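You operate a simulated robot arm through the tools that you are given. There is no shell and no other tool. Be economical: measure what you need, move in short steps, check, and stop when the job is done.

The job below is to be done with a simulated robot arm. You get a single attempt, and the scene is never put back.

Task
Unlock the white bike and set its assist level by the job card.
Fine: green key turned, red knob up, key back; switch the display on and leave it on; other settings stay.
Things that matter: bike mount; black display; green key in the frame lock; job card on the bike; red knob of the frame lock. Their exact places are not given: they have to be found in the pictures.

Only the result counts: the job must be done as asked and must still hold three seconds after the hand-in. Knocking over, shifting, dropping, spilling or breaking anything else fails it.

Robot
A 7-joint arm with a two-finger parallel gripper on a trunk, on a base that drives. Base frame: it is fixed to the floor where the robot stands at the start and does not move with it; the origin is under the middle of the robot, x ahead of it, y to its left, z up. Readings come in m, rad, newtons and seconds.
With the tool pointing down near the work surface it reaches from about 0.7 to 0.78 m from the robot's upright axis, wherever it stands. Its first joint turns from -2.496 to 2.496 rad. Places, roughly: bike mount [0.8, -0.5, 1.1]; green key in the frame lock [0.8, 0, 0.7]; job card on the bike [0.9, -0.4, 0.8]; red knob of the frame lock [0.8, 0, 0.6]. Payload 3 kg.
Tool frame: the origin (TCP) lies between the finger pads and is the grasp point; the fingertips stand 0.03 m ahead of it; z points along the fingers, y is the line along which they close. The gripper opens to 0.11 m. The fingers are 0.02 m wide and 0.01 m thick; the gripper's body (0.048 by 0.112 m) begins 0.055 m behind the TCP.
Orientation is that of the tool frame in the base frame, as [roll, pitch, yaw] about the fixed x, y, z axes, in that order (R = Rz(yaw) Ry(pitch) Rx(roll)). With the fingers straight down and closing along the base's y, the tool's x points along the base's -x, its y along +y and its z along -z.

Tools
- The arm moves only by the tool move_arm. Its argument "steps" is one flat list of numbers, 7 for each row, row after row: the gripper command, from -1 (fully open) to 1 (shut), values between in proportion, then the shift along the base's x, y, z in m, then the turn, a rotation vector about the base's x, y, z in rad. In form: [hand, x, y, z, ax, ay, az, hand, x, y, z, ax, ay, az, ...]. A call has 1 to 10 rows; each row shifts and turns the commanded pose from where the row before left it. Rows are played at 5 a second. More than 0.05 m and 0.15 rad between two rows, or a gripper value outside its range, and nothing of the call is played. A pose out of reach is approached as far as the arm can. The call stops where the force on the tool passes 50 N (or 10 N more than at its start, if that is more) or the arm is blocked; 0.2 s more then pass. The fingers move at their own pace (about 0.108 m/s each) and stop on an object; they squeeze with about 32 N. The grip force told is the motor's: it shows also when the fingers shut on nothing. Time passes only in rows, and 0.2 s behind the last, so rows that do not move let the fingers close. It gives the time, the measured TCP pose, the force on the tool (base axes), the opening and the grip force at its end, in the units of the frame above (readings bear some noise), with the torque about the TCP (base axes, N m) and any sound that the robot's microphone picked up.
- Cameras (640 x 400 px; columns grow to the right, rows downward): "scene" is now at [0.1555, -0.0217, 1.6786]; the picture's right is [-0.26, -0.97, 0.00], its down [-0.73, 0.20, -0.66] and it looks along [0.64, -0.17, -0.75] (base axes); focal length 285 px, centre (320, 200). "wrist" rides on the gripper at [0.072, 0.017, -0.103] in the tool frame; the picture's right is [-0.23, 0.97, 0.00], its down [-0.76, -0.18, -0.62] and it looks along [-0.61, -0.14, 0.78] (tool axes); focal length 222 px, centre (320, 200).
- capture(camera): a new picture of that camera. It takes no simulated time.
- raise_lower(by): slides the trunk up (or, below 0, down) by that many m; the arm and the scene camera ride with it, the base frame stays. It gives what a move gives, with no picture.
- drive_base(legs): drives the robot by 1 to 6 legs, each [ahead, left, turn to the left] in m, m and rad, along the robot's own axes; the way and the turn of a leg run together, so that a leg with both is an arc; at most 1.5 m and 3.142 rad a leg. The arm and the cameras ride along, it lands a little off, and it stops where it bumps. It gives what a move gives.
- head_to(pan, tilt): turns the head with the scene camera to pan (to the left, within 1.501 rad either way) and tilt (down, from -0.506 to 1.204), counted from straight ahead of the robot. It gives what a move gives.
- probe_pixels(camera, pixels): there is no depth. For up to 12 entries [column, row, z] of the newest picture of that camera ("zoom" is the newest enlarged one), the place [x, y] in the base frame at which the ray of that pixel passes the height z, good to about 0.003 m. It takes no simulated time.
- zoom(camera, box): a new picture of the part [left, top, right, bottom] of that camera's present view, enlarged. It takes no simulated time.
- finish_job(): hands the job in; it is judged then, once.

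Go step by step. Measure first, check grasps and placings, and put right what went wrong. The budget is 80 turns and 60 pictures, counting those below and the enlarged ones. Unless the task says otherwise, let go and move clear before handing in, and close with one line.

The tools are called after ">>>" as name(argument=value, ...) on one line, values as JSON. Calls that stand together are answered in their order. move_arm: Moves the arm, as the interface text tells. Its arguments: {"type":"object","properties":{"steps":{"type":"array"}},"required":["steps"]} The other tools are called the same way: raise_lower (by) slides the trunk up or down; drive_base (legs) drives the base; head_to (pan, tilt) turns the head that bears the scene camera; capture (camera) takes a picture; probe_pixels (camera, pixels) gives the place at which the rays of pixels pass given heights; zoom (camera, box) takes an enlarged picture of a part of a camera's view; finish_job () hands the job in.

At the start:

```text
t: 0.0
ee_pos: [0.7591, 0.0432, 0.9995]
tool_rot: [-3.141, 0.001, -3.142]
force: [-1.1, -0.7, 0.2]
wrist_torque: [-0.02, -0.01, 0.02]
width: 0.1102
gripper_force: 0.0
trunk travel left (down, up): [-0.803, 0.087]
robot x, y, heading: [-0.0017, 0.0028, -0.003]
head pan, tilt: [-0.262, 0.852]
```

scene: 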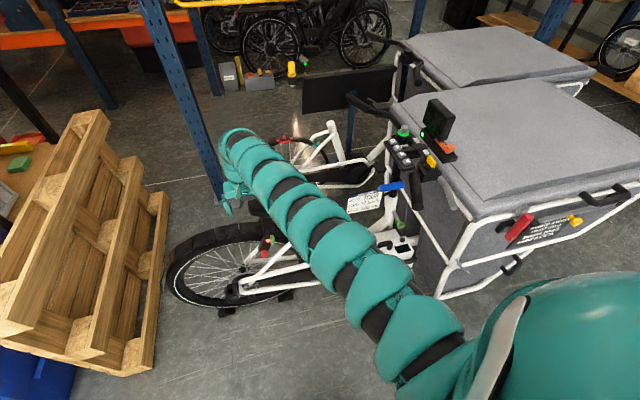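
wrist: 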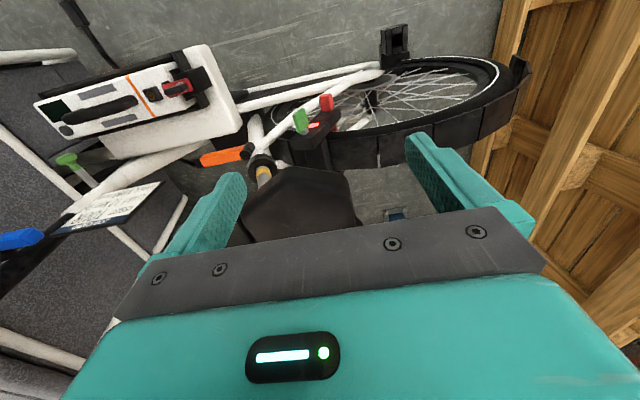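

The first pictures show a cargo bike: the display mount near (430,130) in the scene, the card near (365,200), and the frame lock near (310,120) in the wrist view. I'll enlarge each of these.

>>> zoom(camera="scene", box=[380, 80, 480, 200])

>>> zoom(camera="scene", box=[330, 170, 430, 260])

>>> zoom(camera="wrist", box=[240, 60, 400, 180])

>>> zoom(camera="wrist", box=[20, 170, 180, 270])

```text
3.33 times, centred on (430, 140) of scene
```

zoom: 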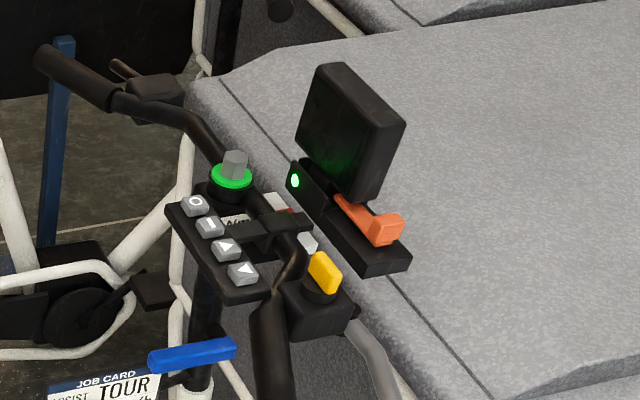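

```text
4.44 times, centred on (380, 215) of scene
```

zoom: 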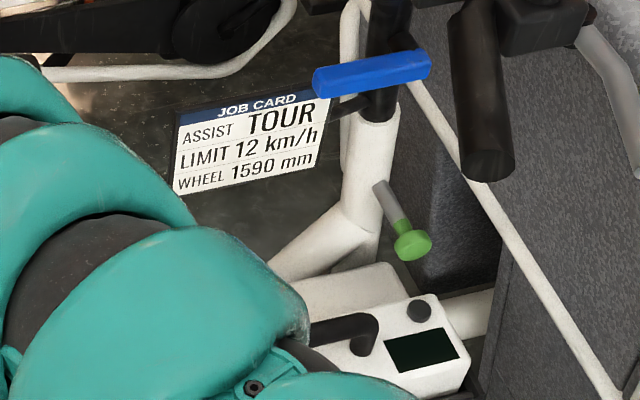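

```text
3.33 times, centred on (320, 120) of wrist
```

zoom: 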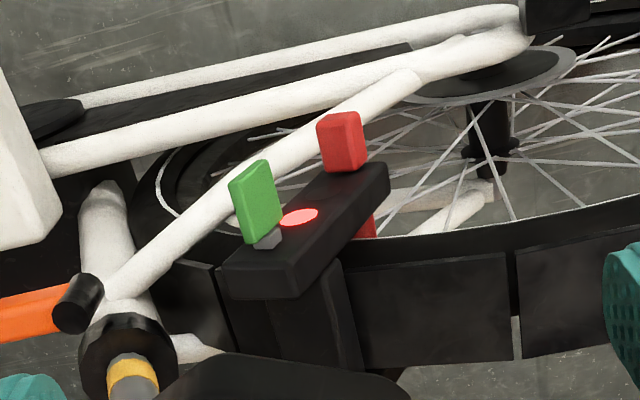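

```text
4.00 times, centred on (100, 220) of wrist
```

zoom: 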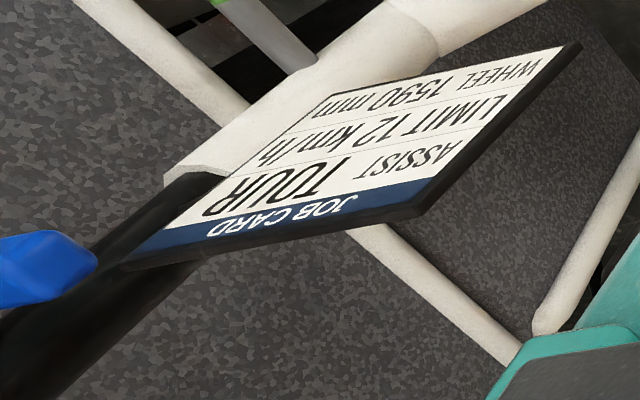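

The card says ASSIST TOUR. Now I want closer views of the controls and lock from the scene camera, plus the rays through the key and knob.

>>> zoom(camera="scene", box=[392, 118, 452, 158])

>>> probe_pixels(camera="wrist", pixels=[[300.5, 120, 0.65], [300.5, 120, 0.7], [300.5, 120, 0.75], [326.6, 102, 0.6], [326.6, 102, 0.65], [326.6, 102, 0.7]])

>>> zoom(camera="scene", box=[230, 215, 300, 270])

```text
10.00 times, centred on (422, 138) of scene
```

zoom: 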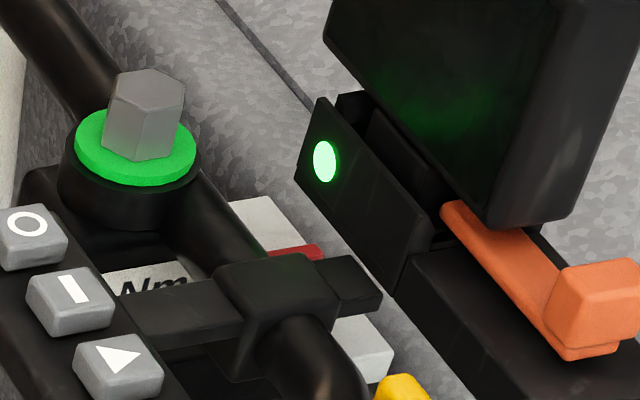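

```text
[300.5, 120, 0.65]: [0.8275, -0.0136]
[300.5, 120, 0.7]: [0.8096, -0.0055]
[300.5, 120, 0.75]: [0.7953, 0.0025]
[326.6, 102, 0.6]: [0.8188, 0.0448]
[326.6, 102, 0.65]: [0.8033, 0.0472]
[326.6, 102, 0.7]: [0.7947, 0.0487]
```

```text
7.27 times, centred on (265, 242) of scene
```

zoom: 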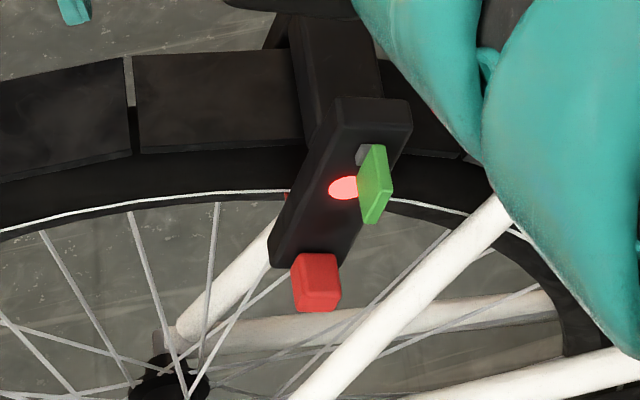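

The lock face looks toward the robot (-x), with the key at the top and the red knob below it. I'll cross the scene rays with the wrist rays, and swing the head for the handlebar.

>>> probe_pixels(camera="scene", pixels=[[272.6, 239.9, 0.65], [272.6, 239.9, 0.7], [272.6, 239.9, 0.75], [264.4, 253.3, 0.55], [264.4, 253.3, 0.6], [264.4, 253.3, 0.65]])

>>> head_to(pan=-0.5, tilt=0.7)

```text
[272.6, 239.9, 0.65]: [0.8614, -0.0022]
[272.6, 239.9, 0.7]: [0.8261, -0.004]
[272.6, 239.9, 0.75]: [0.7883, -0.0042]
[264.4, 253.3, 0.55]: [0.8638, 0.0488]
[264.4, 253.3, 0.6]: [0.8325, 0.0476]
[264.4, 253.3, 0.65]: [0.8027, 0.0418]
```

```text
t: 0.8
ee_pos: [0.7586, 0.0439, 0.9993]
tool_rot: [-3.141, 0.0, 3.142]
force: [0.8, 0.6, -0.3]
wrist_torque: [0.02, 0.01, -0.03]
width: 0.11
gripper_force: 0.1
trunk travel left (down, up): [-0.803, 0.087]
robot x, y, heading: [0.002, -0.0005, -0.002]
head pan, tilt: [-0.499, 0.7]
```

The key sits near (0.797,-0.002,0.738) and the knob near (0.803,0.044,0.65). Next I'll look at the handlebar with the head turned.

>>> capture(camera="scene")

```text
51 pictures are left
```

scene: 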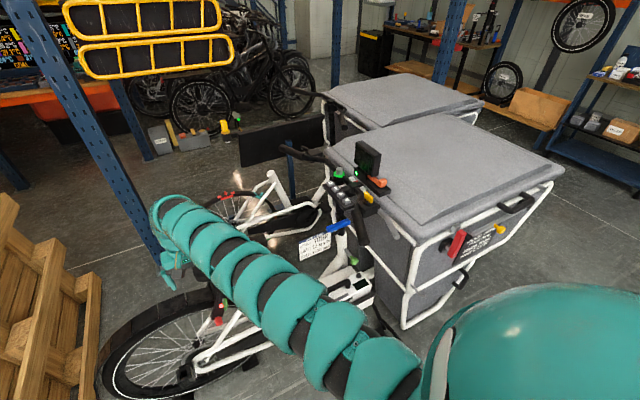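

I'll back off from the bike to have room to turn the tool forward.

>>> drive_base(legs=[[-0.3, 0, 0]])

>>> move_arm(steps=[-1, 0.02, 0, 0, 0, -0.143, 0, -1, 0.02, 0, 0, 0, -0.143, 0, -1, 0.02, 0, 0, 0, -0.143, 0, -1, 0.02, 0, 0, 0, -0.143, 0, -1, 0.02, 0, 0, 0, -0.143, 0, -1, 0.01, 0, 0, 0, -0.143, 0, -1, 0, 0, 0, 0, -0.143, 0, -1, 0, 0, 0, 0, -0.143, 0, -1, 0, 0, 0, 0, -0.143, 0, -1, 0, 0, 0, 0, -0.143, 0])

```text
t: 2.8
ee_pos: [0.4616, 0.0408, 1.0006]
tool_rot: [3.141, 0.0, 3.135]
force: [-0.8, -0.4, 0.1]
wrist_torque: [0.01, -0.02, 0.03]
width: 0.1101
gripper_force: 0.2
trunk travel left (down, up): [-0.803, 0.087]
robot x, y, heading: [-0.294, 0.0016, -0.009]
head pan, tilt: [-0.499, 0.7]
```

```text
t: 5.0
ee_pos: [0.573, 0.0401, 0.9994]
tool_rot: [3.108, 1.43, 3.109]
force: [1.3, 0.4, 0.1]
wrist_torque: [-0.01, 0.04, 0.0]
width: 0.11
gripper_force: 0.2
trunk travel left (down, up): [-0.803, 0.087]
robot x, y, heading: [-0.2956, 0.0022, -0.007]
head pan, tilt: [-0.499, 0.7]
```

The forward-pointing tool is reachable. I'll finish the tilt and lower the trunk to lock height.

>>> move_arm(steps=[-1, 0, 0, 0, 0, -0.14, 0])

>>> raise_lower(by=-0.28)

>>> capture(camera="wrist")

>>> head_to(pan=0.0, tilt=0.6)

>>> capture(camera="scene")

```text
t: 5.4
ee_pos: [0.5718, 0.0401, 0.9986]
tool_rot: [2.121, 1.561, 2.119]
force: [-0.3, -0.4, 0.3]
wrist_torque: [-0.02, -0.03, -0.02]
width: 0.1101
gripper_force: 0.1
trunk travel left (down, up): [-0.803, 0.087]
robot x, y, heading: [-0.2989, -0.0032, -0.003]
head pan, tilt: [-0.499, 0.7]
```

```text
t: 8.2
ee_pos: [0.5734, 0.0395, 0.7189]
tool_rot: [1.92, 1.566, 1.919]
force: [-0.8, -1.0, 0.6]
wrist_torque: [0.03, 0.03, -0.01]
width: 0.11
gripper_force: 0.0
trunk travel left (down, up): [-0.523, 0.367]
robot x, y, heading: [-0.2986, 0.0015, -0.008]
head pan, tilt: [-0.499, 0.7]
```

```text
50 pictures are left
```

wrist: 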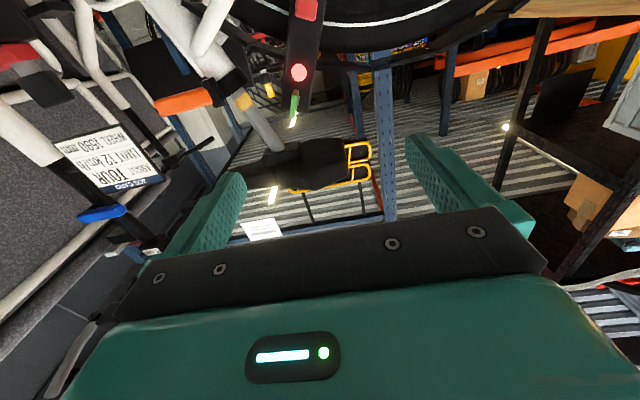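

```text
t: 9.2
ee_pos: [0.5719, 0.0402, 0.7199]
tool_rot: [1.936, 1.565, 1.934]
force: [-0.3, 0.1, 0.6]
wrist_torque: [0.01, 0.02, 0.02]
width: 0.1098
gripper_force: 0.0
trunk travel left (down, up): [-0.523, 0.367]
robot x, y, heading: [-0.2982, 0.0003, -0.01]
head pan, tilt: [0.0, 0.6]
```

```text
49 pictures are left
```

scene: 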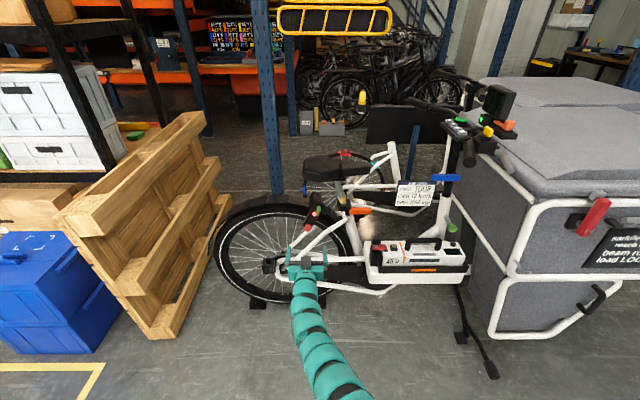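

The lock is visible in the wrist picture (inverted) at (295,70), and in the scene at (312,215). I'll enlarge both.

>>> zoom(camera="wrist", box=[240, 0, 368, 140])

>>> zoom(camera="scene", box=[285, 190, 349, 240])

```text
2.86 times, centred on (304, 70) of wrist
```

zoom: 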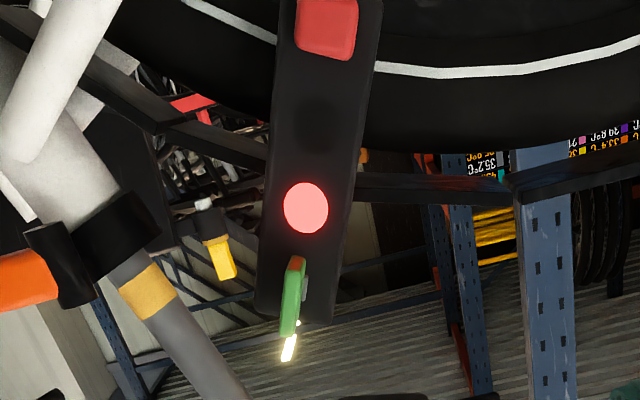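

```text
8.00 times, centred on (317, 215) of scene
```

zoom: 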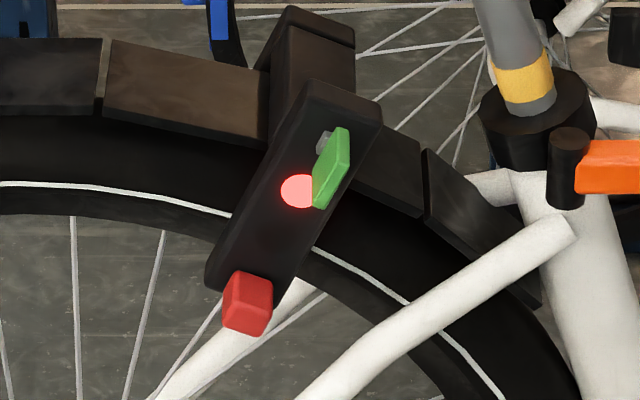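

I'll triangulate the key and knob using both new pictures.

>>> probe_pixels(camera="scene", pixels=[[318.4, 211, 0.7], [318.4, 211, 0.72], [318.4, 211, 0.74], [308.9, 227.5, 0.62], [308.9, 227.5, 0.64], [308.9, 227.5, 0.66], [319.6, 206.5, 0.74], [316.9, 216, 0.72]])

>>> probe_pixels(camera="wrist", pixels=[[295.3, 101.5, 0.7], [295.3, 101.5, 0.72], [295.3, 101.5, 0.74], [307.5, 9.9, 0.62], [307.5, 9.9, 0.64], [307.5, 9.9, 0.63]])

```text
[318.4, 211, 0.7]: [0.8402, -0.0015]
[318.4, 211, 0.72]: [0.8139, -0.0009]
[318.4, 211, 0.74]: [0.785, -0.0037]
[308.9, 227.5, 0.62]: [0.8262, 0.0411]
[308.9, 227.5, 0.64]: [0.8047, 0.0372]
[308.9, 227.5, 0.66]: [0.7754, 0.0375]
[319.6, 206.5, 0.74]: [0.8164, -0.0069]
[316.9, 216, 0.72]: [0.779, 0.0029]
```

```text
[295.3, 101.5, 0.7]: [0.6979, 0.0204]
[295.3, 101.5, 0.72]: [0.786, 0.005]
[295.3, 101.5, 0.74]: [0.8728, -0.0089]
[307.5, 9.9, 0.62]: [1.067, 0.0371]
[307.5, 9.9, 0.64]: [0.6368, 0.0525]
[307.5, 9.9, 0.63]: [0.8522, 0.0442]
```

Combining all rays, the key is at about (0.806,-0.001,0.725) and the knob at (0.811,0.043,0.632), so the lock is tilted about 25° in the y-z plane. I'll roll the tool to match and come to a pre-grasp pose.

>>> move_arm(steps=[-0.3, 0.04, -0.014, 0.002, 0.148, 0, 0, -0.3, 0.04, -0.014, 0.002, 0.148, 0, 0, -0.3, 0.04, -0.013, 0.001, 0.149, 0, 0, -0.3, 0, 0, 0, 0, 0, 0])

>>> capture(camera="wrist")

>>> zoom(camera="scene", box=[285, 190, 349, 240])

```text
t: 10.2
ee_pos: [0.647, -0.0196, 0.7858]
tool_rot: [1.611, 1.21, 1.605]
force: [0.2, -0.4, 1.3]
wrist_torque: [-0.01, -0.02, 0.03]
width: 0.0716
gripper_force: 0.1
out of reach, approached as far as the arm can: row 1, 2, 3
trunk travel left (down, up): [-0.523, 0.367]
robot x, y, heading: [-0.2957, 0.0037, -0.009]
head pan, tilt: [0.0, 0.6]
```

```text
46 pictures are left
```

wrist: 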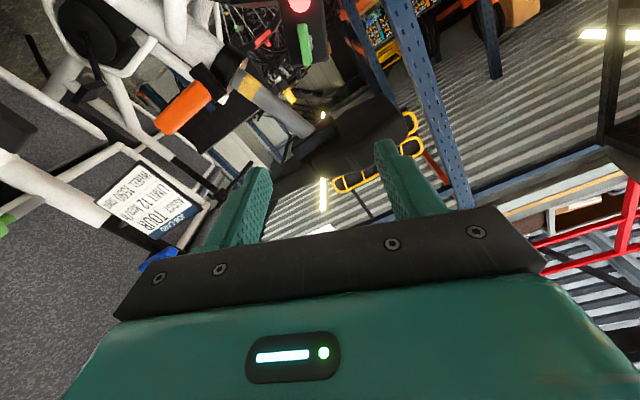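

```text
8.00 times, centred on (317, 215) of scene
```

zoom: 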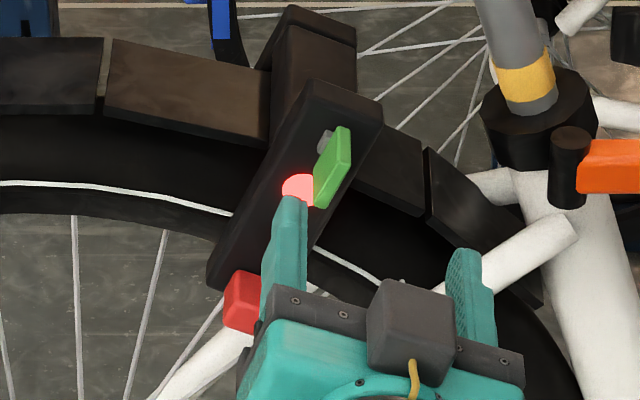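

The arm ran out of reach and the tool tilted, so I'll pull back with the arm and see where it lands before using the base for the approach.

>>> move_arm(steps=[-0.3, -0.05, 0, 0, 0, 0, 0, -0.3, -0.05, 0, 0, 0, 0, 0, -0.3, -0.03, 0, 0, 0, 0, 0, -0.3, 0, 0, 0, 0, 0, 0])

```text
t: 11.2
ee_pos: [0.5165, -0.0196, 0.785]
tool_rot: [1.607, 1.171, 1.603]
force: [-0.7, -0.6, -0.2]
wrist_torque: [0.03, -0.04, 0.0]
width: 0.0716
gripper_force: 0.0
trunk travel left (down, up): [-0.523, 0.367]
robot x, y, heading: [-0.2985, 0.0039, -0.007]
head pan, tilt: [0.0, 0.6]
```

Orientation is good (tool forward, rolled 0.40). I'll line up y and z, retract slightly, and drive forward so the arm stays within reach.

>>> move_arm(steps=[-0.3, -0.02, 0.006, -0.02, 0.045, -0.014, 0, -0.3, -0.02, 0.006, -0.02, 0, 0, 0, -0.3, -0.01, 0.006, -0.02, 0, 0, 0, -0.3, 0, 0, 0, 0, 0, 0])

>>> drive_base(legs=[[0.22, 0, 0]])

>>> capture(camera="wrist")

>>> capture(camera="scene")

```text
t: 12.2
ee_pos: [0.4694, -0.0015, 0.7247]
tool_rot: [1.57, 1.127, 1.571]
force: [0.0, 0.1, 0.2]
wrist_torque: [0.01, 0.0, 0.03]
width: 0.0713
gripper_force: 0.0
trunk travel left (down, up): [-0.523, 0.367]
robot x, y, heading: [-0.295, 0.0007, -0.009]
head pan, tilt: [0.0, 0.6]
```

```text
t: 13.8
ee_pos: [0.6874, -0.0036, 0.7248]
tool_rot: [1.573, 1.128, 1.568]
force: [0.5, 0.7, 0.1]
wrist_torque: [-0.01, 0.0, 0.03]
width: 0.0713
gripper_force: 0.1
trunk travel left (down, up): [-0.523, 0.367]
robot x, y, heading: [-0.0769, -0.0014, -0.008]
head pan, tilt: [0.0, 0.6]
```

```text
44 pictures are left
```

wrist: 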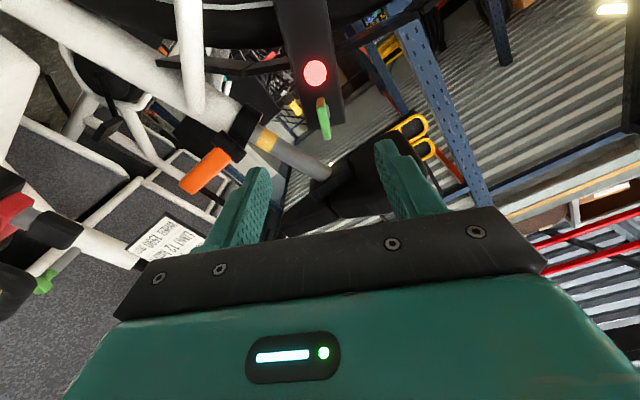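

```text
43 pictures are left
```

scene: 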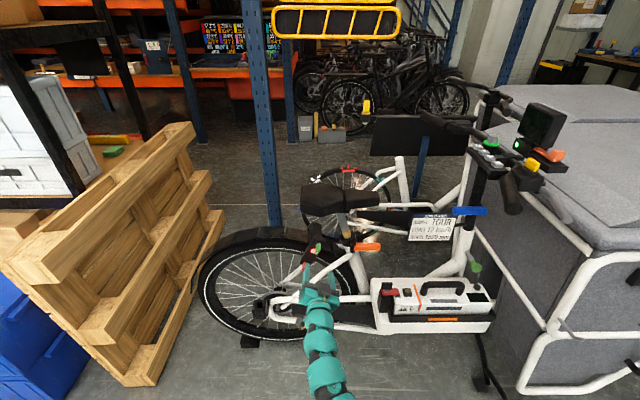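

I'll refine the key position with both views from here.

>>> zoom(camera="scene", box=[293, 225, 341, 265])

>>> zoom(camera="wrist", box=[272, 30, 384, 150])

>>> probe_pixels(camera="wrist", pixels=[[321, 100, 0.72], [321, 100, 0.73], [321, 100, 0.71], [327, 137, 0.73], [327, 137, 0.74], [327, 137, 0.75]])

```text
10.00 times, centred on (317, 245) of scene
```

zoom: 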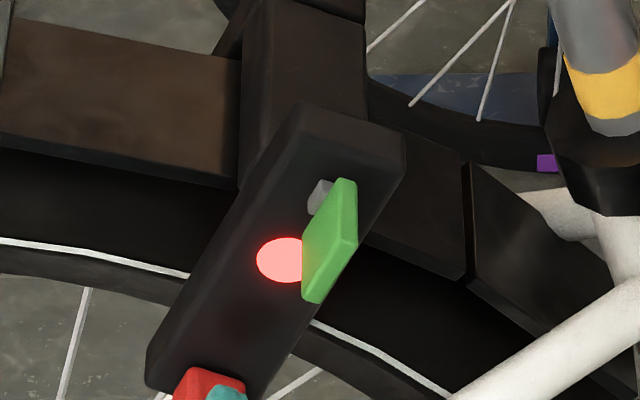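

```text
3.33 times, centred on (328, 90) of wrist
```

zoom: 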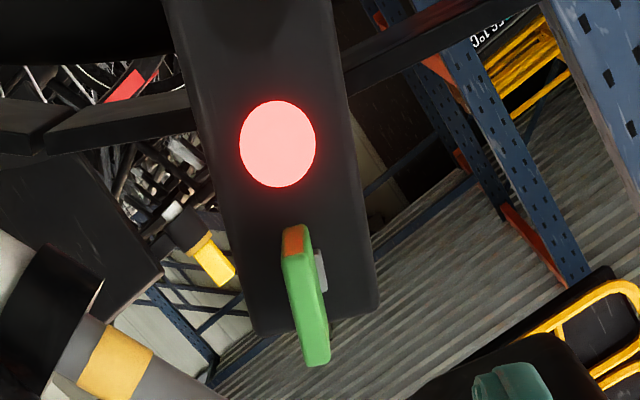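

```text
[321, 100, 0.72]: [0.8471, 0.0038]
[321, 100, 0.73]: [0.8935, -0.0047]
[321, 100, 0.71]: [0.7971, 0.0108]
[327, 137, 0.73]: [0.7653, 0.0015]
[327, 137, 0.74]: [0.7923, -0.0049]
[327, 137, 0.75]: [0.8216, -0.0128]
```

Probing the blade's centre in both views.

>>> probe_pixels(camera="scene", pixels=[[318, 249, 0.7], [318, 249, 0.72], [318, 249, 0.74], [311, 262, 0.64], [311, 262, 0.66]])

>>> probe_pixels(camera="wrist", pixels=[[323.5, 118.5, 0.71], [323.5, 118.5, 0.72], [323.5, 118.5, 0.73], [323.5, 118.5, 0.74]])

```text
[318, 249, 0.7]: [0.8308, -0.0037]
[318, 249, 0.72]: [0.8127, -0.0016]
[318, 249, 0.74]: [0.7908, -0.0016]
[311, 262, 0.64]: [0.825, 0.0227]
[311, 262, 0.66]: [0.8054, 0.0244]
```

```text
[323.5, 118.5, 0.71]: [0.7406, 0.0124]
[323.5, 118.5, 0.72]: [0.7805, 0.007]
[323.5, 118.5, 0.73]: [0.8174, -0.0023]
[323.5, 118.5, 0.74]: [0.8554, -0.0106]
```

The key is confirmed at (0.805,-0.001,0.727) and the tool is aligned. I'll advance around it.

>>> move_arm(steps=[-0.3, 0.03, 0.001, 0.001, 0, 0, 0, -0.3, 0.03, 0.001, 0.001, 0, 0, 0, -0.3, 0.02, 0, 0, 0, 0, 0, -0.3, 0.015, 0, 0, 0, 0, 0, -0.3, 0, 0, 0, 0, 0, 0])

>>> capture(camera="wrist")

```text
t: 15.0
ee_pos: [0.7833, -0.0012, 0.7277]
tool_rot: [1.572, 1.128, 1.568]
force: [-0.3, -0.7, 0.3]
wrist_torque: [-0.03, -0.01, -0.01]
width: 0.0713
gripper_force: 0.0
trunk travel left (down, up): [-0.523, 0.367]
robot x, y, heading: [-0.0777, -0.0014, -0.007]
head pan, tilt: [0.0, 0.6]
```

```text
40 pictures are left
```

wrist: 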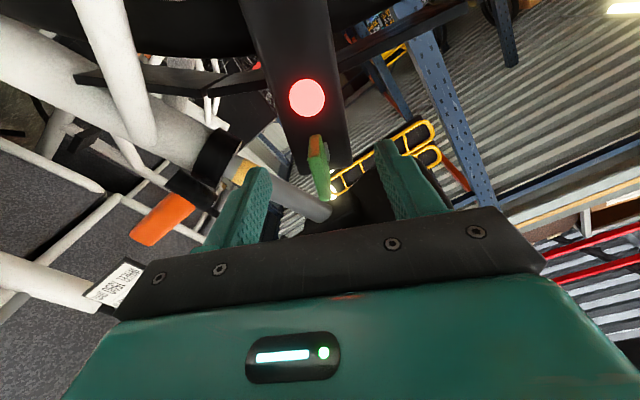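

The key lies between the fingertips at (318,165). Closing.

>>> move_arm(steps=[1, 0, 0, 0, 0, 0, 0, 1, 0, 0, 0, 0, 0, 0, 1, 0, 0, 0, 0, 0, 0])

>>> capture(camera="wrist")

```text
t: 15.8
ee_pos: [0.7839, -0.0008, 0.7289]
tool_rot: [1.571, 1.128, 1.568]
force: [2.3, 2.9, 1.8]
wrist_torque: [0.0, 0.04, 0.54]
width: 0.008
gripper_force: 45.3
trunk travel left (down, up): [-0.523, 0.367]
robot x, y, heading: [-0.0775, -0.0014, -0.005]
head pan, tilt: [0.0, 0.6]
```

```text
39 pictures are left
```

wrist: 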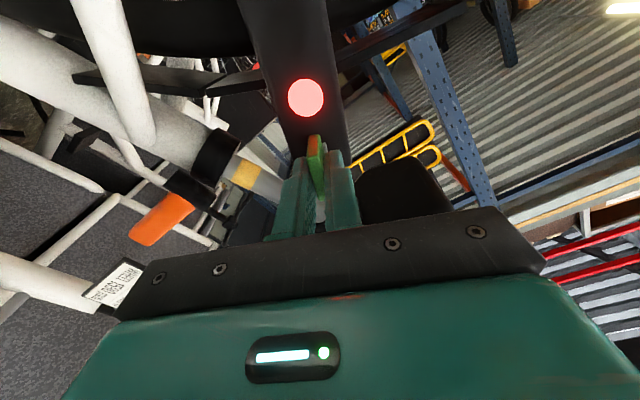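

Gripped at 8 mm. I'll test a clockwise turn (+ about x) and watch the torque.

>>> move_arm(steps=[1, 0, 0, 0, 0.1, 0, 0, 1, 0, 0, 0, 0.1, 0, 0, 1, 0, 0, 0, 0.1, 0, 0])

```text
t: 16.6
ee_pos: [0.785, -0.0017, 0.7289]
tool_rot: [1.571, 0.828, 1.568]
force: [19.9, 3.4, 4.1]
wrist_torque: [0.04, 0.37, 1.16]
width: 0.0079
gripper_force: 45.0
trunk travel left (down, up): [-0.523, 0.367]
robot x, y, heading: [-0.0789, -0.0027, -0.005]
head pan, tilt: [0.0, 0.6]
```

It turns with almost no torque about x. I'll continue and then look.

>>> move_arm(steps=[1, 0, 0, 0, 0.12, 0, 0, 1, 0, 0, 0, 0.12, 0, 0, 1, 0, 0, 0, 0.12, 0, 0])

>>> zoom(camera="wrist", box=[240, 60, 400, 240])

```text
t: 17.4
ee_pos: [0.7822, -0.0033, 0.7288]
tool_rot: [1.613, 0.488, 1.588]
force: [17.1, -2.4, -22.4]
wrist_torque: [-0.08, -0.24, 1.11]
width: 0.0084
gripper_force: 44.8
out of reach, approached as far as the arm can: row 3
trunk travel left (down, up): [-0.523, 0.367]
robot x, y, heading: [-0.0788, -0.0029, -0.007]
head pan, tilt: [0.0, 0.6]
stopped in row 3: the force on the tool passed its limit at 64 N (the readings are from after the stop); the commanded pose is now the measured one
```

```text
2.22 times, centred on (320, 150) of wrist
```

zoom: 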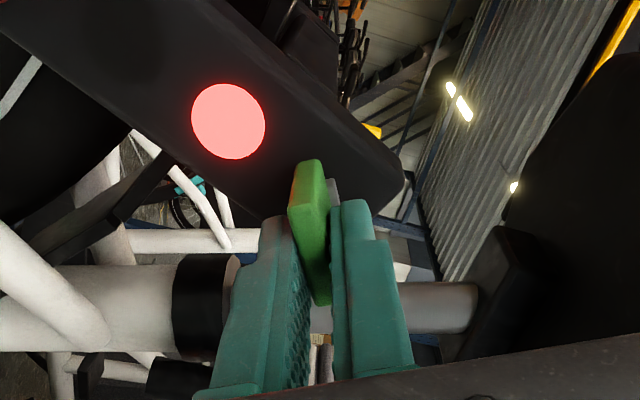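

The key has followed by about 36°, but the wrist is out of range for more. I'll let go, back off, roll the hand back by π for a symmetric grasp, and carry on.

>>> move_arm(steps=[-0.3, 0, 0, 0, 0, 0, 0, -0.3, 0, 0, 0, 0, 0, 0, -0.3, 0, 0, 0, 0, 0, 0, -0.3, -0.04, 0, 0, 0, 0, 0, -0.3, -0.04, 0, 0, 0, 0, 0, -0.3, 0, 0, 0, -0.15, 0, 0, -0.3, 0, 0, 0, -0.15, 0, 0, -0.3, 0, 0, 0, -0.15, 0, 0, -0.3, 0, 0, 0, -0.15, 0, 0, -0.3, 0, 0, 0, -0.15, 0, 0])

>>> zoom(camera="wrist", box=[200, 0, 400, 160])

```text
t: 19.6
ee_pos: [0.7001, -0.0026, 0.7351]
tool_rot: [1.632, 1.24, 1.605]
force: [1.1, -0.2, -0.7]
wrist_torque: [0.02, 0.0, 0.01]
width: 0.0715
gripper_force: 0.1
trunk travel left (down, up): [-0.523, 0.367]
robot x, y, heading: [-0.0751, -0.003, -0.005]
head pan, tilt: [0.0, 0.6]
```

```text
2.50 times, centred on (300, 80) of wrist
```

zoom: 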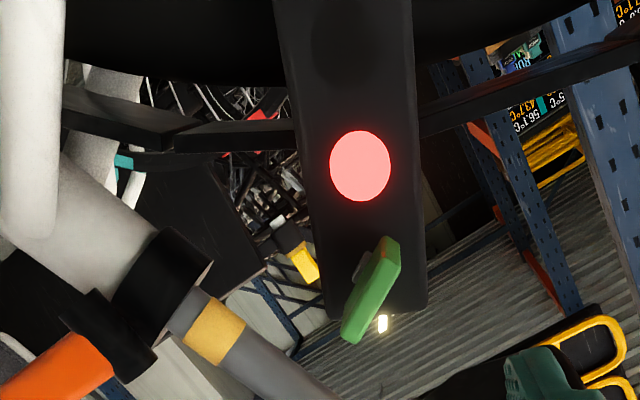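

The key stays at its new angle. I'll continue rolling back by another 2.4 rad.

>>> move_arm(steps=[-0.3, 0, 0, 0, -0.15, 0, 0, -0.3, 0, 0, 0, -0.15, 0, 0, -0.3, 0, 0, 0, -0.15, 0, 0, -0.3, 0, 0, 0, -0.15, 0, 0, -0.3, 0, 0, 0, -0.15, 0, 0, -0.3, 0, 0, 0, -0.15, 0, 0, -0.3, 0, 0, 0, -0.15, 0, 0, -0.3, 0, 0, 0, -0.15, 0, 0, -0.3, 0, 0, 0, -0.15, 0, 0, -0.3, 0, 0, 0, -0.15, 0, 0])

>>> move_arm(steps=[-0.3, 0, 0, 0, -0.15, 0, 0, -0.3, 0, 0, 0, -0.15, 0, 0, -0.3, 0, 0, 0, -0.15, 0, 0, -0.3, 0, 0, 0, -0.15, 0, 0, -0.3, 0, 0, 0, -0.15, 0, 0, -0.3, 0, 0, 0, -0.15, 0, 0, -0.3, 0, 0, 0, 0, 0, 0])

>>> capture(camera="wrist")

```text
t: 21.9
ee_pos: [0.6997, -0.0016, 0.7351]
tool_rot: [-1.549, 0.401, -1.582]
force: [0.7, 0.1, 0.0]
wrist_torque: [-0.05, -0.01, 0.0]
width: 0.0713
gripper_force: 0.0
trunk travel left (down, up): [-0.523, 0.367]
robot x, y, heading: [-0.0785, 0.0006, -0.006]
head pan, tilt: [0.0, 0.6]
```

```text
t: 23.4
ee_pos: [0.7007, -0.0024, 0.7343]
tool_rot: [-1.538, -0.495, -1.584]
force: [0.6, 0.3, -0.3]
wrist_torque: [-0.01, -0.01, -0.03]
width: 0.0716
gripper_force: 0.1
trunk travel left (down, up): [-0.523, 0.367]
robot x, y, heading: [-0.0765, -0.0024, -0.009]
head pan, tilt: [0.0, 0.6]
```

```text
36 pictures are left
```

wrist: 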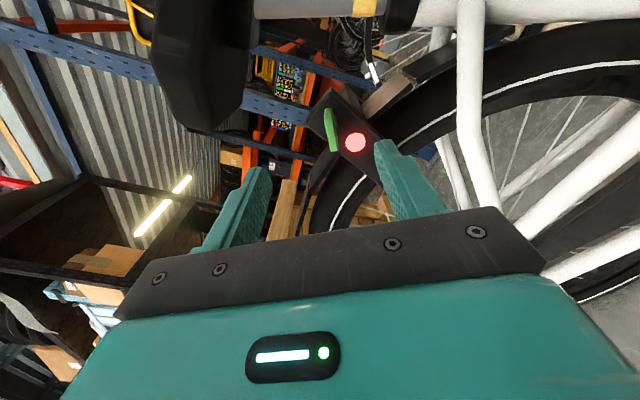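

The hand is flipped, and the key is between the fingers at (332,130). Correcting the small pitch, then advancing and closing.

>>> move_arm(steps=[-0.3, 0.02, 0.001, -0.004, 0, 0.029, 0, -0.3, 0.03, 0, -0.003, 0, 0, 0, -0.3, 0.02, 0, 0, 0, 0, 0, -0.3, 0.013, 0, 0, 0, 0, 0, 1, 0, 0, 0, 0, 0, 0, 1, 0, 0, 0, 0, 0, 0, 1, 0, 0, 0, 0, 0, 0])

>>> capture(camera="wrist")

```text
t: 25.1
ee_pos: [0.7841, -0.0023, 0.7279]
tool_rot: [-1.57, -0.496, -1.567]
force: [0.1, 1.2, -0.8]
wrist_torque: [-0.01, 0.08, -0.22]
width: 0.0079
gripper_force: 45.3
trunk travel left (down, up): [-0.523, 0.367]
robot x, y, heading: [-0.0783, 0.0019, -0.01]
head pan, tilt: [0.0, 0.6]
```

```text
35 pictures are left
```

wrist: 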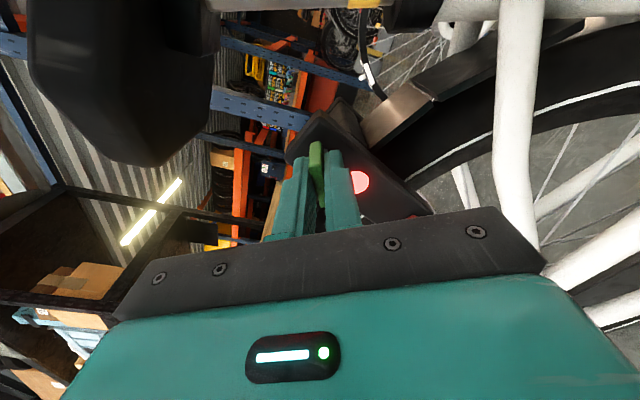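

Gripped again. I'll continue the clockwise turn.

>>> move_arm(steps=[1, 0, 0, 0, 0.12, 0, 0, 1, 0, 0, 0, 0.12, 0, 0, 1, 0, 0, 0, 0.12, 0, 0, 1, 0, 0, 0, 0.12, 0, 0, 1, 0, 0, 0, 0.12, 0, 0])

```text
t: 26.2
ee_pos: [0.7849, -0.0033, 0.7261]
tool_rot: [-1.571, 0.107, -1.569]
force: [22.5, -3.4, -5.5]
wrist_torque: [0.03, -0.12, 0.77]
width: 0.0076
gripper_force: 44.9
trunk travel left (down, up): [-0.523, 0.367]
robot x, y, heading: [-0.0747, -0.0014, -0.009]
head pan, tilt: [0.0, 0.6]
```

>>> move_arm(steps=[1, 0, 0, 0, 0.1, 0, 0, 1, 0, 0, 0, 0.1, 0, 0, 1, 0, 0, 0, 0.1, 0, 0])

>>> zoom(camera="wrist", box=[240, 60, 440, 240])

```text
t: 27.1
ee_pos: [0.7847, -0.0024, 0.7258]
tool_rot: [-1.573, 0.408, -1.571]
force: [22.4, -5.1, -10.2]
wrist_torque: [-0.04, -0.34, 0.24]
width: 0.0082
gripper_force: 45.1
trunk travel left (down, up): [-0.523, 0.367]
robot x, y, heading: [-0.0777, -0.0028, -0.01]
head pan, tilt: [0.0, 0.6]
```

```text
2.22 times, centred on (340, 150) of wrist
```

zoom: 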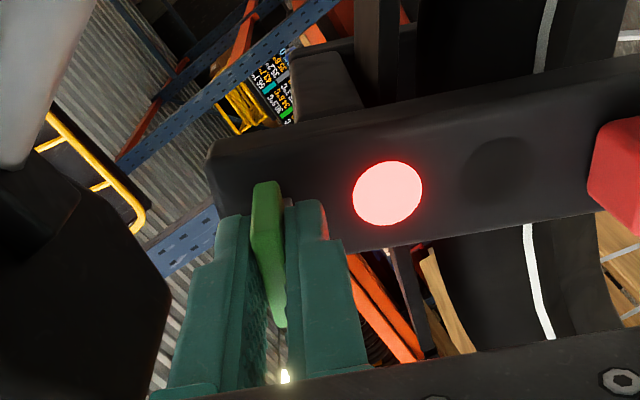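

The key is now about 88° round and square to the lock, with the LED still red. I'll feel gently for an end stop.

>>> move_arm(steps=[1, 0, 0, 0, 0.06, 0, 0, 1, 0, 0, 0, 0.06, 0, 0])

>>> zoom(camera="wrist", box=[240, 60, 440, 240])

```text
t: 27.6
ee_pos: [0.7854, -0.0023, 0.7262]
tool_rot: [-1.573, 0.526, -1.572]
force: [16.3, -5.5, -10.6]
wrist_torque: [-1.07, 0.04, 0.06]
width: 0.0093
gripper_force: 45.3
trunk travel left (down, up): [-0.523, 0.367]
robot x, y, heading: [-0.0761, -0.0006, -0.008]
head pan, tilt: [0.0, 0.6]
```

```text
2.22 times, centred on (340, 150) of wrist
```

zoom: 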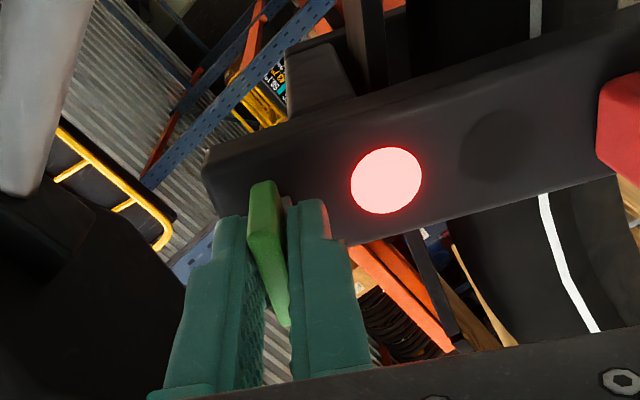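

A stop was felt (-1.07 Nm), so the key is fully turned. I'll let go, back off, and move in front of the red knob; this roll suits gripping it along the slide direction.

>>> move_arm(steps=[-0.3, 0, 0, 0, 0, 0, 0, -0.3, 0, 0, 0, 0, 0, 0, -0.3, 0, 0, 0, 0, 0, 0, -0.3, -0.045, 0, 0, 0, 0, 0, -0.3, -0.045, 0, 0, -0.07, 0, 0, -0.3, -0.02, 0.022, -0.045, 0, 0, 0, -0.3, 0, 0.022, -0.045, 0, 0, 0, -0.3, 0, 0, 0, 0, 0, 0])

>>> capture(camera="wrist")

>>> zoom(camera="scene", box=[285, 225, 349, 275])

```text
refused: row 6 steps farther than a row can; nothing moved
```

```text
32 pictures are left
```

wrist: 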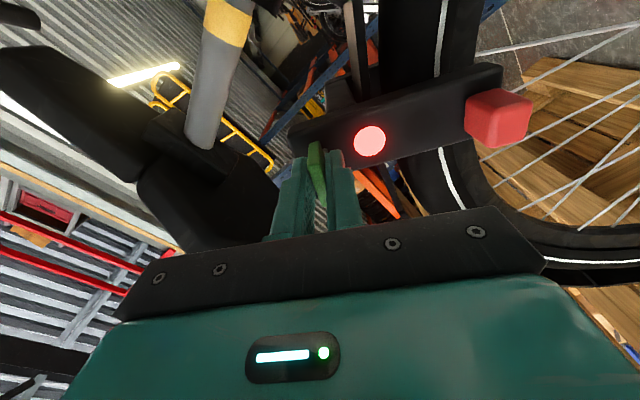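

```text
8.00 times, centred on (317, 250) of scene
```

zoom: 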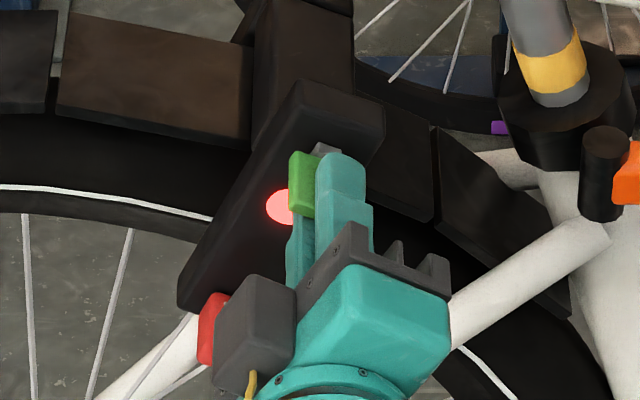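

The call was refused because of one long step (over 0.05 m). I'll resend it with shorter rows.

>>> move_arm(steps=[-0.3, 0, 0, 0, 0, 0, 0, -0.3, 0, 0, 0, 0, 0, 0, -0.3, 0, 0, 0, 0, 0, 0, -0.3, -0.045, 0, 0, 0, 0, 0, -0.3, -0.045, 0, 0, -0.07, 0, 0, -0.3, -0.01, 0.015, -0.032, 0, 0, 0, -0.3, 0, 0.015, -0.032, 0, 0, 0, -0.3, 0, 0.015, -0.03, 0, 0, 0, -0.3, 0, 0, 0, 0, 0, 0])

>>> capture(camera="wrist")

>>> zoom(camera="scene", box=[285, 225, 349, 275])

```text
t: 29.6
ee_pos: [0.6823, 0.0442, 0.6341]
tool_rot: [-1.567, 0.455, -1.568]
force: [0.1, 0.3, -1.2]
wrist_torque: [0.01, 0.02, -0.01]
width: 0.0715
gripper_force: 0.1
trunk travel left (down, up): [-0.523, 0.367]
robot x, y, heading: [-0.0787, -0.0009, -0.009]
head pan, tilt: [0.0, 0.6]
```

```text
30 pictures are left
```

wrist: 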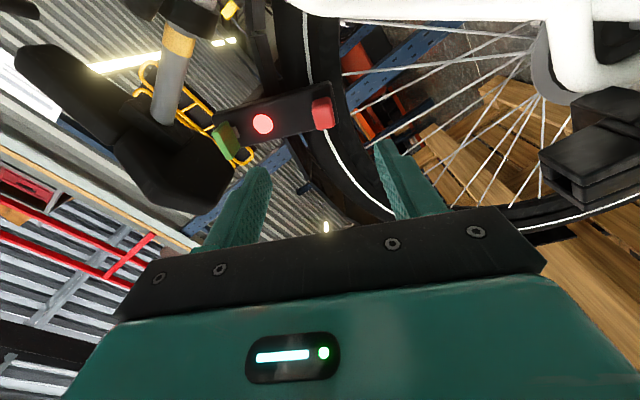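

```text
8.00 times, centred on (317, 250) of scene
```

zoom: 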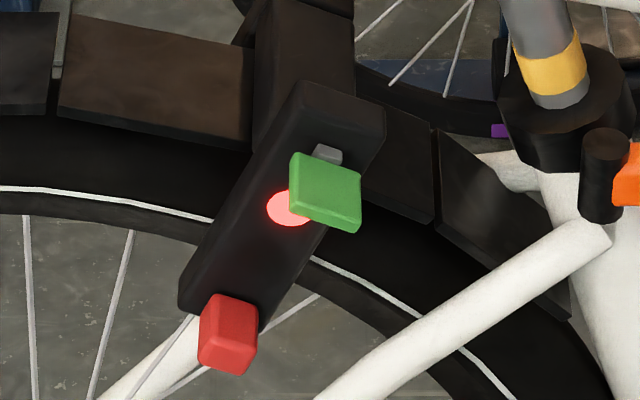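

The key is now square to the lock. I'll measure the knob: scene (305.5,266.9), wrist (322,113).

>>> probe_pixels(camera="scene", pixels=[[305.5, 266.9, 0.62], [305.5, 266.9, 0.64], [305.5, 266.9, 0.66]])

>>> probe_pixels(camera="wrist", pixels=[[322, 113, 0.6], [322, 113, 0.61], [322, 113, 0.62], [322, 113, 0.63], [322, 113, 0.64]])

```text
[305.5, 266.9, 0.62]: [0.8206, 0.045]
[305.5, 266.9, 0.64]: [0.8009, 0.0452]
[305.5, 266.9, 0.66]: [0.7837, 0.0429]
```

```text
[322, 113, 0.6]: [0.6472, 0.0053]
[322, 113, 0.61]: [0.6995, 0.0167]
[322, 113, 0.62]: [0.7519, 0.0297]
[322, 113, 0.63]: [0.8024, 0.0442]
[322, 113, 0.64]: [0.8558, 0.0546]
```

The knob is at (0.808,0.045,0.632), right ahead of the hand. Advance and close on it.

>>> move_arm(steps=[-0.3, 0.04, 0, -0.001, 0, 0, 0, -0.3, 0.03, 0, -0.001, 0, 0, 0, -0.3, 0.02, 0, 0, 0, 0, 0, -0.3, 0.013, 0, 0, 0, 0, 0, 1, 0, 0, 0, 0, 0, 0, 1, 0, 0, 0, 0, 0, 0, 1, 0, 0, 0, 0, 0, 0])

>>> capture(camera="wrist")

```text
t: 31.2
ee_pos: [0.7563, 0.0484, 0.6461]
tool_rot: [-1.569, 0.456, -1.572]
force: [0.8, 0.5, -0.1]
wrist_torque: [0.0, -0.01, -0.04]
width: 0.0
gripper_force: 32.1
out of reach, approached as far as the arm can: row 2, 3, 4
trunk travel left (down, up): [-0.523, 0.367]
robot x, y, heading: [-0.0795, 0.0027, -0.006]
head pan, tilt: [0.0, 0.6]
```

```text
28 pictures are left
```

wrist: 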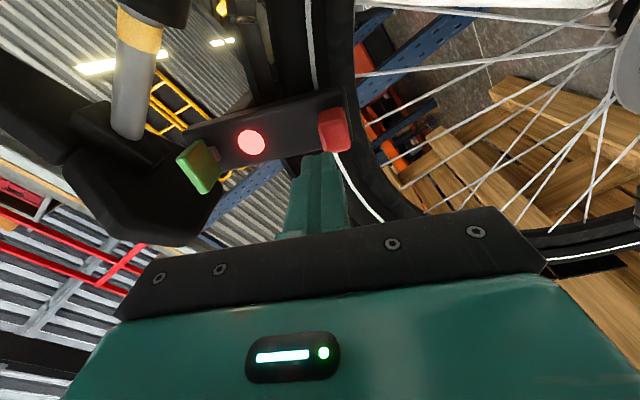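

It's out of reach at this height. I'll pull back, drive the base a bit closer, then retry.

>>> move_arm(steps=[-0.3, -0.04, 0, 0, 0, 0, 0, -0.3, -0.04, -0.002, -0.006, 0, 0, 0, -0.3, -0.03, -0.002, -0.007, 0, 0, 0, -0.3, 0, 0, 0, 0, 0, 0])

>>> drive_base(legs=[[0.08, 0, 0]])

```text
t: 32.2
ee_pos: [0.6455, 0.0452, 0.6339]
tool_rot: [-1.569, 0.456, -1.568]
force: [0.1, -0.3, -0.4]
wrist_torque: [0.0, 0.02, 0.01]
width: 0.0715
gripper_force: 0.0
trunk travel left (down, up): [-0.523, 0.367]
robot x, y, heading: [-0.0787, 0.0044, -0.004]
head pan, tilt: [0.0, 0.6]
```

```text
t: 33.3
ee_pos: [0.7273, 0.0439, 0.6343]
tool_rot: [-1.57, 0.457, -1.568]
force: [0.4, 1.0, -0.2]
wrist_torque: [0.02, -0.03, -0.01]
width: 0.0712
gripper_force: 0.0
trunk travel left (down, up): [-0.523, 0.367]
robot x, y, heading: [0.0013, 0.0036, -0.006]
head pan, tilt: [0.0, 0.6]
```

>>> move_arm(steps=[-0.3, 0.03, 0, -0.001, 0, 0, 0, -0.3, 0.026, 0, -0.001, 0, 0, 0, -0.3, 0, 0, 0, 0, 0, 0, 1, 0, 0, 0, 0, 0, 0, 1, 0, 0, 0, 0, 0, 0, 1, 0, 0, 0, 0, 0, 0])

>>> capture(camera="wrist")

```text
t: 34.7
ee_pos: [0.7826, 0.0425, 0.6337]
tool_rot: [-1.569, 0.455, -1.568]
force: [-0.3, -0.3, -0.4]
wrist_torque: [-0.69, -0.01, 0.06]
width: 0.019
gripper_force: 45.4
trunk travel left (down, up): [-0.523, 0.367]
robot x, y, heading: [0.0029, -0.0009, -0.01]
head pan, tilt: [0.0, 0.6]
```

```text
27 pictures are left
```

wrist: 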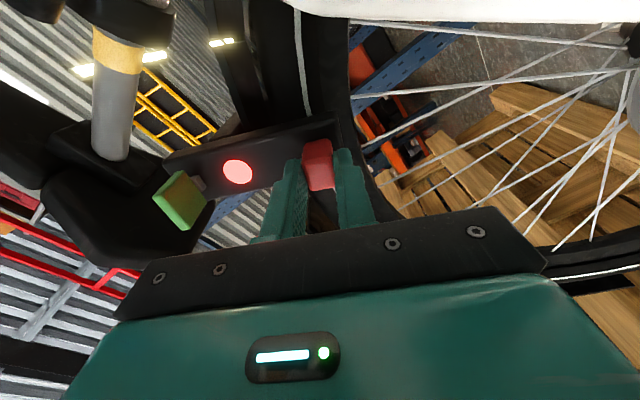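

The knob is held (19 mm). I'll slide it up along the lock axis in small steps.

>>> move_arm(steps=[1, 0, -0.0034, 0.0072, 0, 0, 0, 1, 0, -0.0034, 0.0072, 0, 0, 0, 1, 0, -0.0034, 0.0072, 0, 0, 0])

>>> zoom(camera="scene", box=[285, 225, 349, 285])

```text
t: 35.5
ee_pos: [0.7819, 0.0325, 0.6549]
tool_rot: [-1.569, 0.456, -1.568]
force: [11.3, -1.5, -1.5]
wrist_torque: [-0.63, -0.11, 0.48]
width: 0.0189
gripper_force: 45.1
trunk travel left (down, up): [-0.523, 0.367]
robot x, y, heading: [0.0024, -0.0007, -0.009]
head pan, tilt: [0.0, 0.6]
```

```text
6.67 times, centred on (317, 255) of scene
```

zoom: 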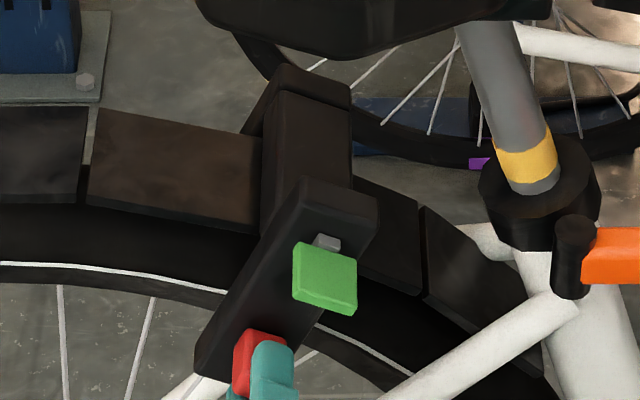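

It's sliding with little resistance. I'll continue until a stop.

>>> move_arm(steps=[1, 0, -0.0026, 0.0054, 0, 0, 0, 1, 0, -0.0026, 0.0054, 0, 0, 0, 1, 0, -0.0026, 0.0054, 0, 0, 0])

```text
t: 36.3
ee_pos: [0.7827, 0.0272, 0.6682]
tool_rot: [-1.575, 0.456, -1.566]
force: [10.3, 6.9, -10.9]
wrist_torque: [-0.72, 0.25, -0.31]
width: 0.0192
gripper_force: 45.2
trunk travel left (down, up): [-0.523, 0.367]
robot x, y, heading: [0.0073, 0.0013, -0.007]
head pan, tilt: [0.0, 0.6]
```

Resistance is building along the slide (about 13 N). One more small push to confirm the stop.

>>> move_arm(steps=[1, 0, -0.0022, 0.0045, 0, 0, 0, 1, 0, 0, 0, 0, 0, 0])

>>> capture(camera="wrist")

```text
t: 36.9
ee_pos: [0.7823, 0.0271, 0.6697]
tool_rot: [-1.579, 0.454, -1.569]
force: [6.4, 17.0, -31.9]
wrist_torque: [-0.59, 0.4, 0.54]
width: 0.0189
gripper_force: 45.6
trunk travel left (down, up): [-0.523, 0.367]
robot x, y, heading: [0.0049, 0.0007, -0.008]
head pan, tilt: [0.0, 0.6]
```

```text
25 pictures are left
```

wrist: 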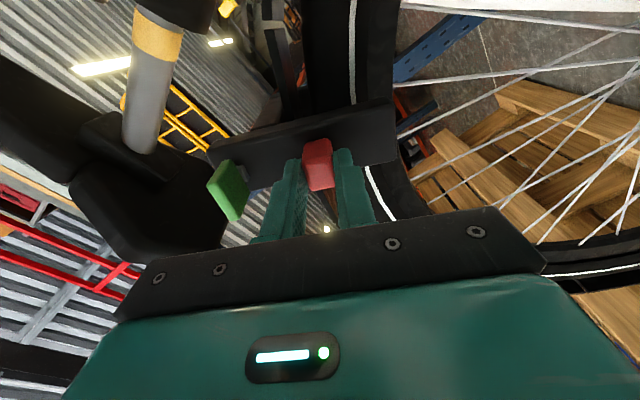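

That's a hard stop. I'll release, back off and see whether the knob holds and the LED changed.

>>> move_arm(steps=[1, 0, 0.0015, -0.003, 0, 0, 0, -0.3, 0, 0, 0, 0, 0, 0, -0.3, 0, 0, 0, 0, 0, 0, -0.3, 0, 0, 0, 0, 0, 0, -0.3, -0.045, 0, 0, 0, 0, 0, -0.3, -0.045, 0, 0, 0, 0, 0])

>>> zoom(camera="scene", box=[285, 225, 349, 285])

>>> capture(camera="wrist")

```text
t: 38.3
ee_pos: [0.6928, 0.0254, 0.6715]
tool_rot: [-1.569, 0.456, -1.569]
force: [-0.1, -0.5, -0.2]
wrist_torque: [0.02, 0.01, 0.03]
width: 0.0716
gripper_force: 0.1
trunk travel left (down, up): [-0.523, 0.367]
robot x, y, heading: [0.0027, -0.0008, -0.01]
head pan, tilt: [0.0, 0.6]
```

```text
6.67 times, centred on (317, 255) of scene
```

zoom: 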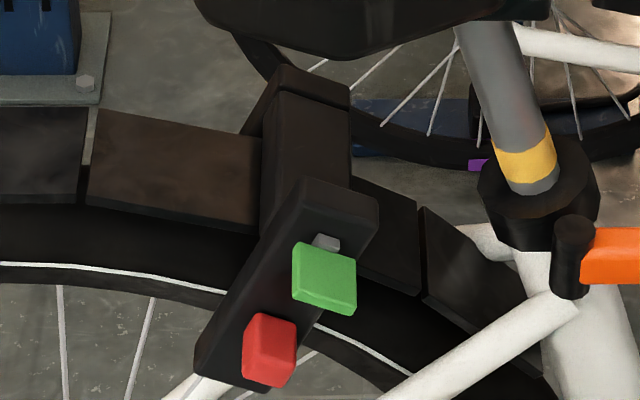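

```text
23 pictures are left
```

wrist: 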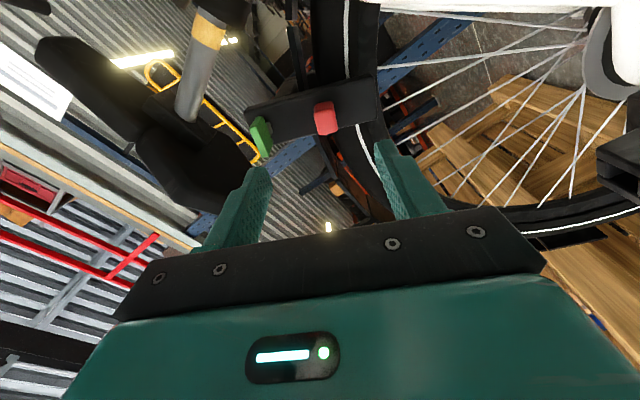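

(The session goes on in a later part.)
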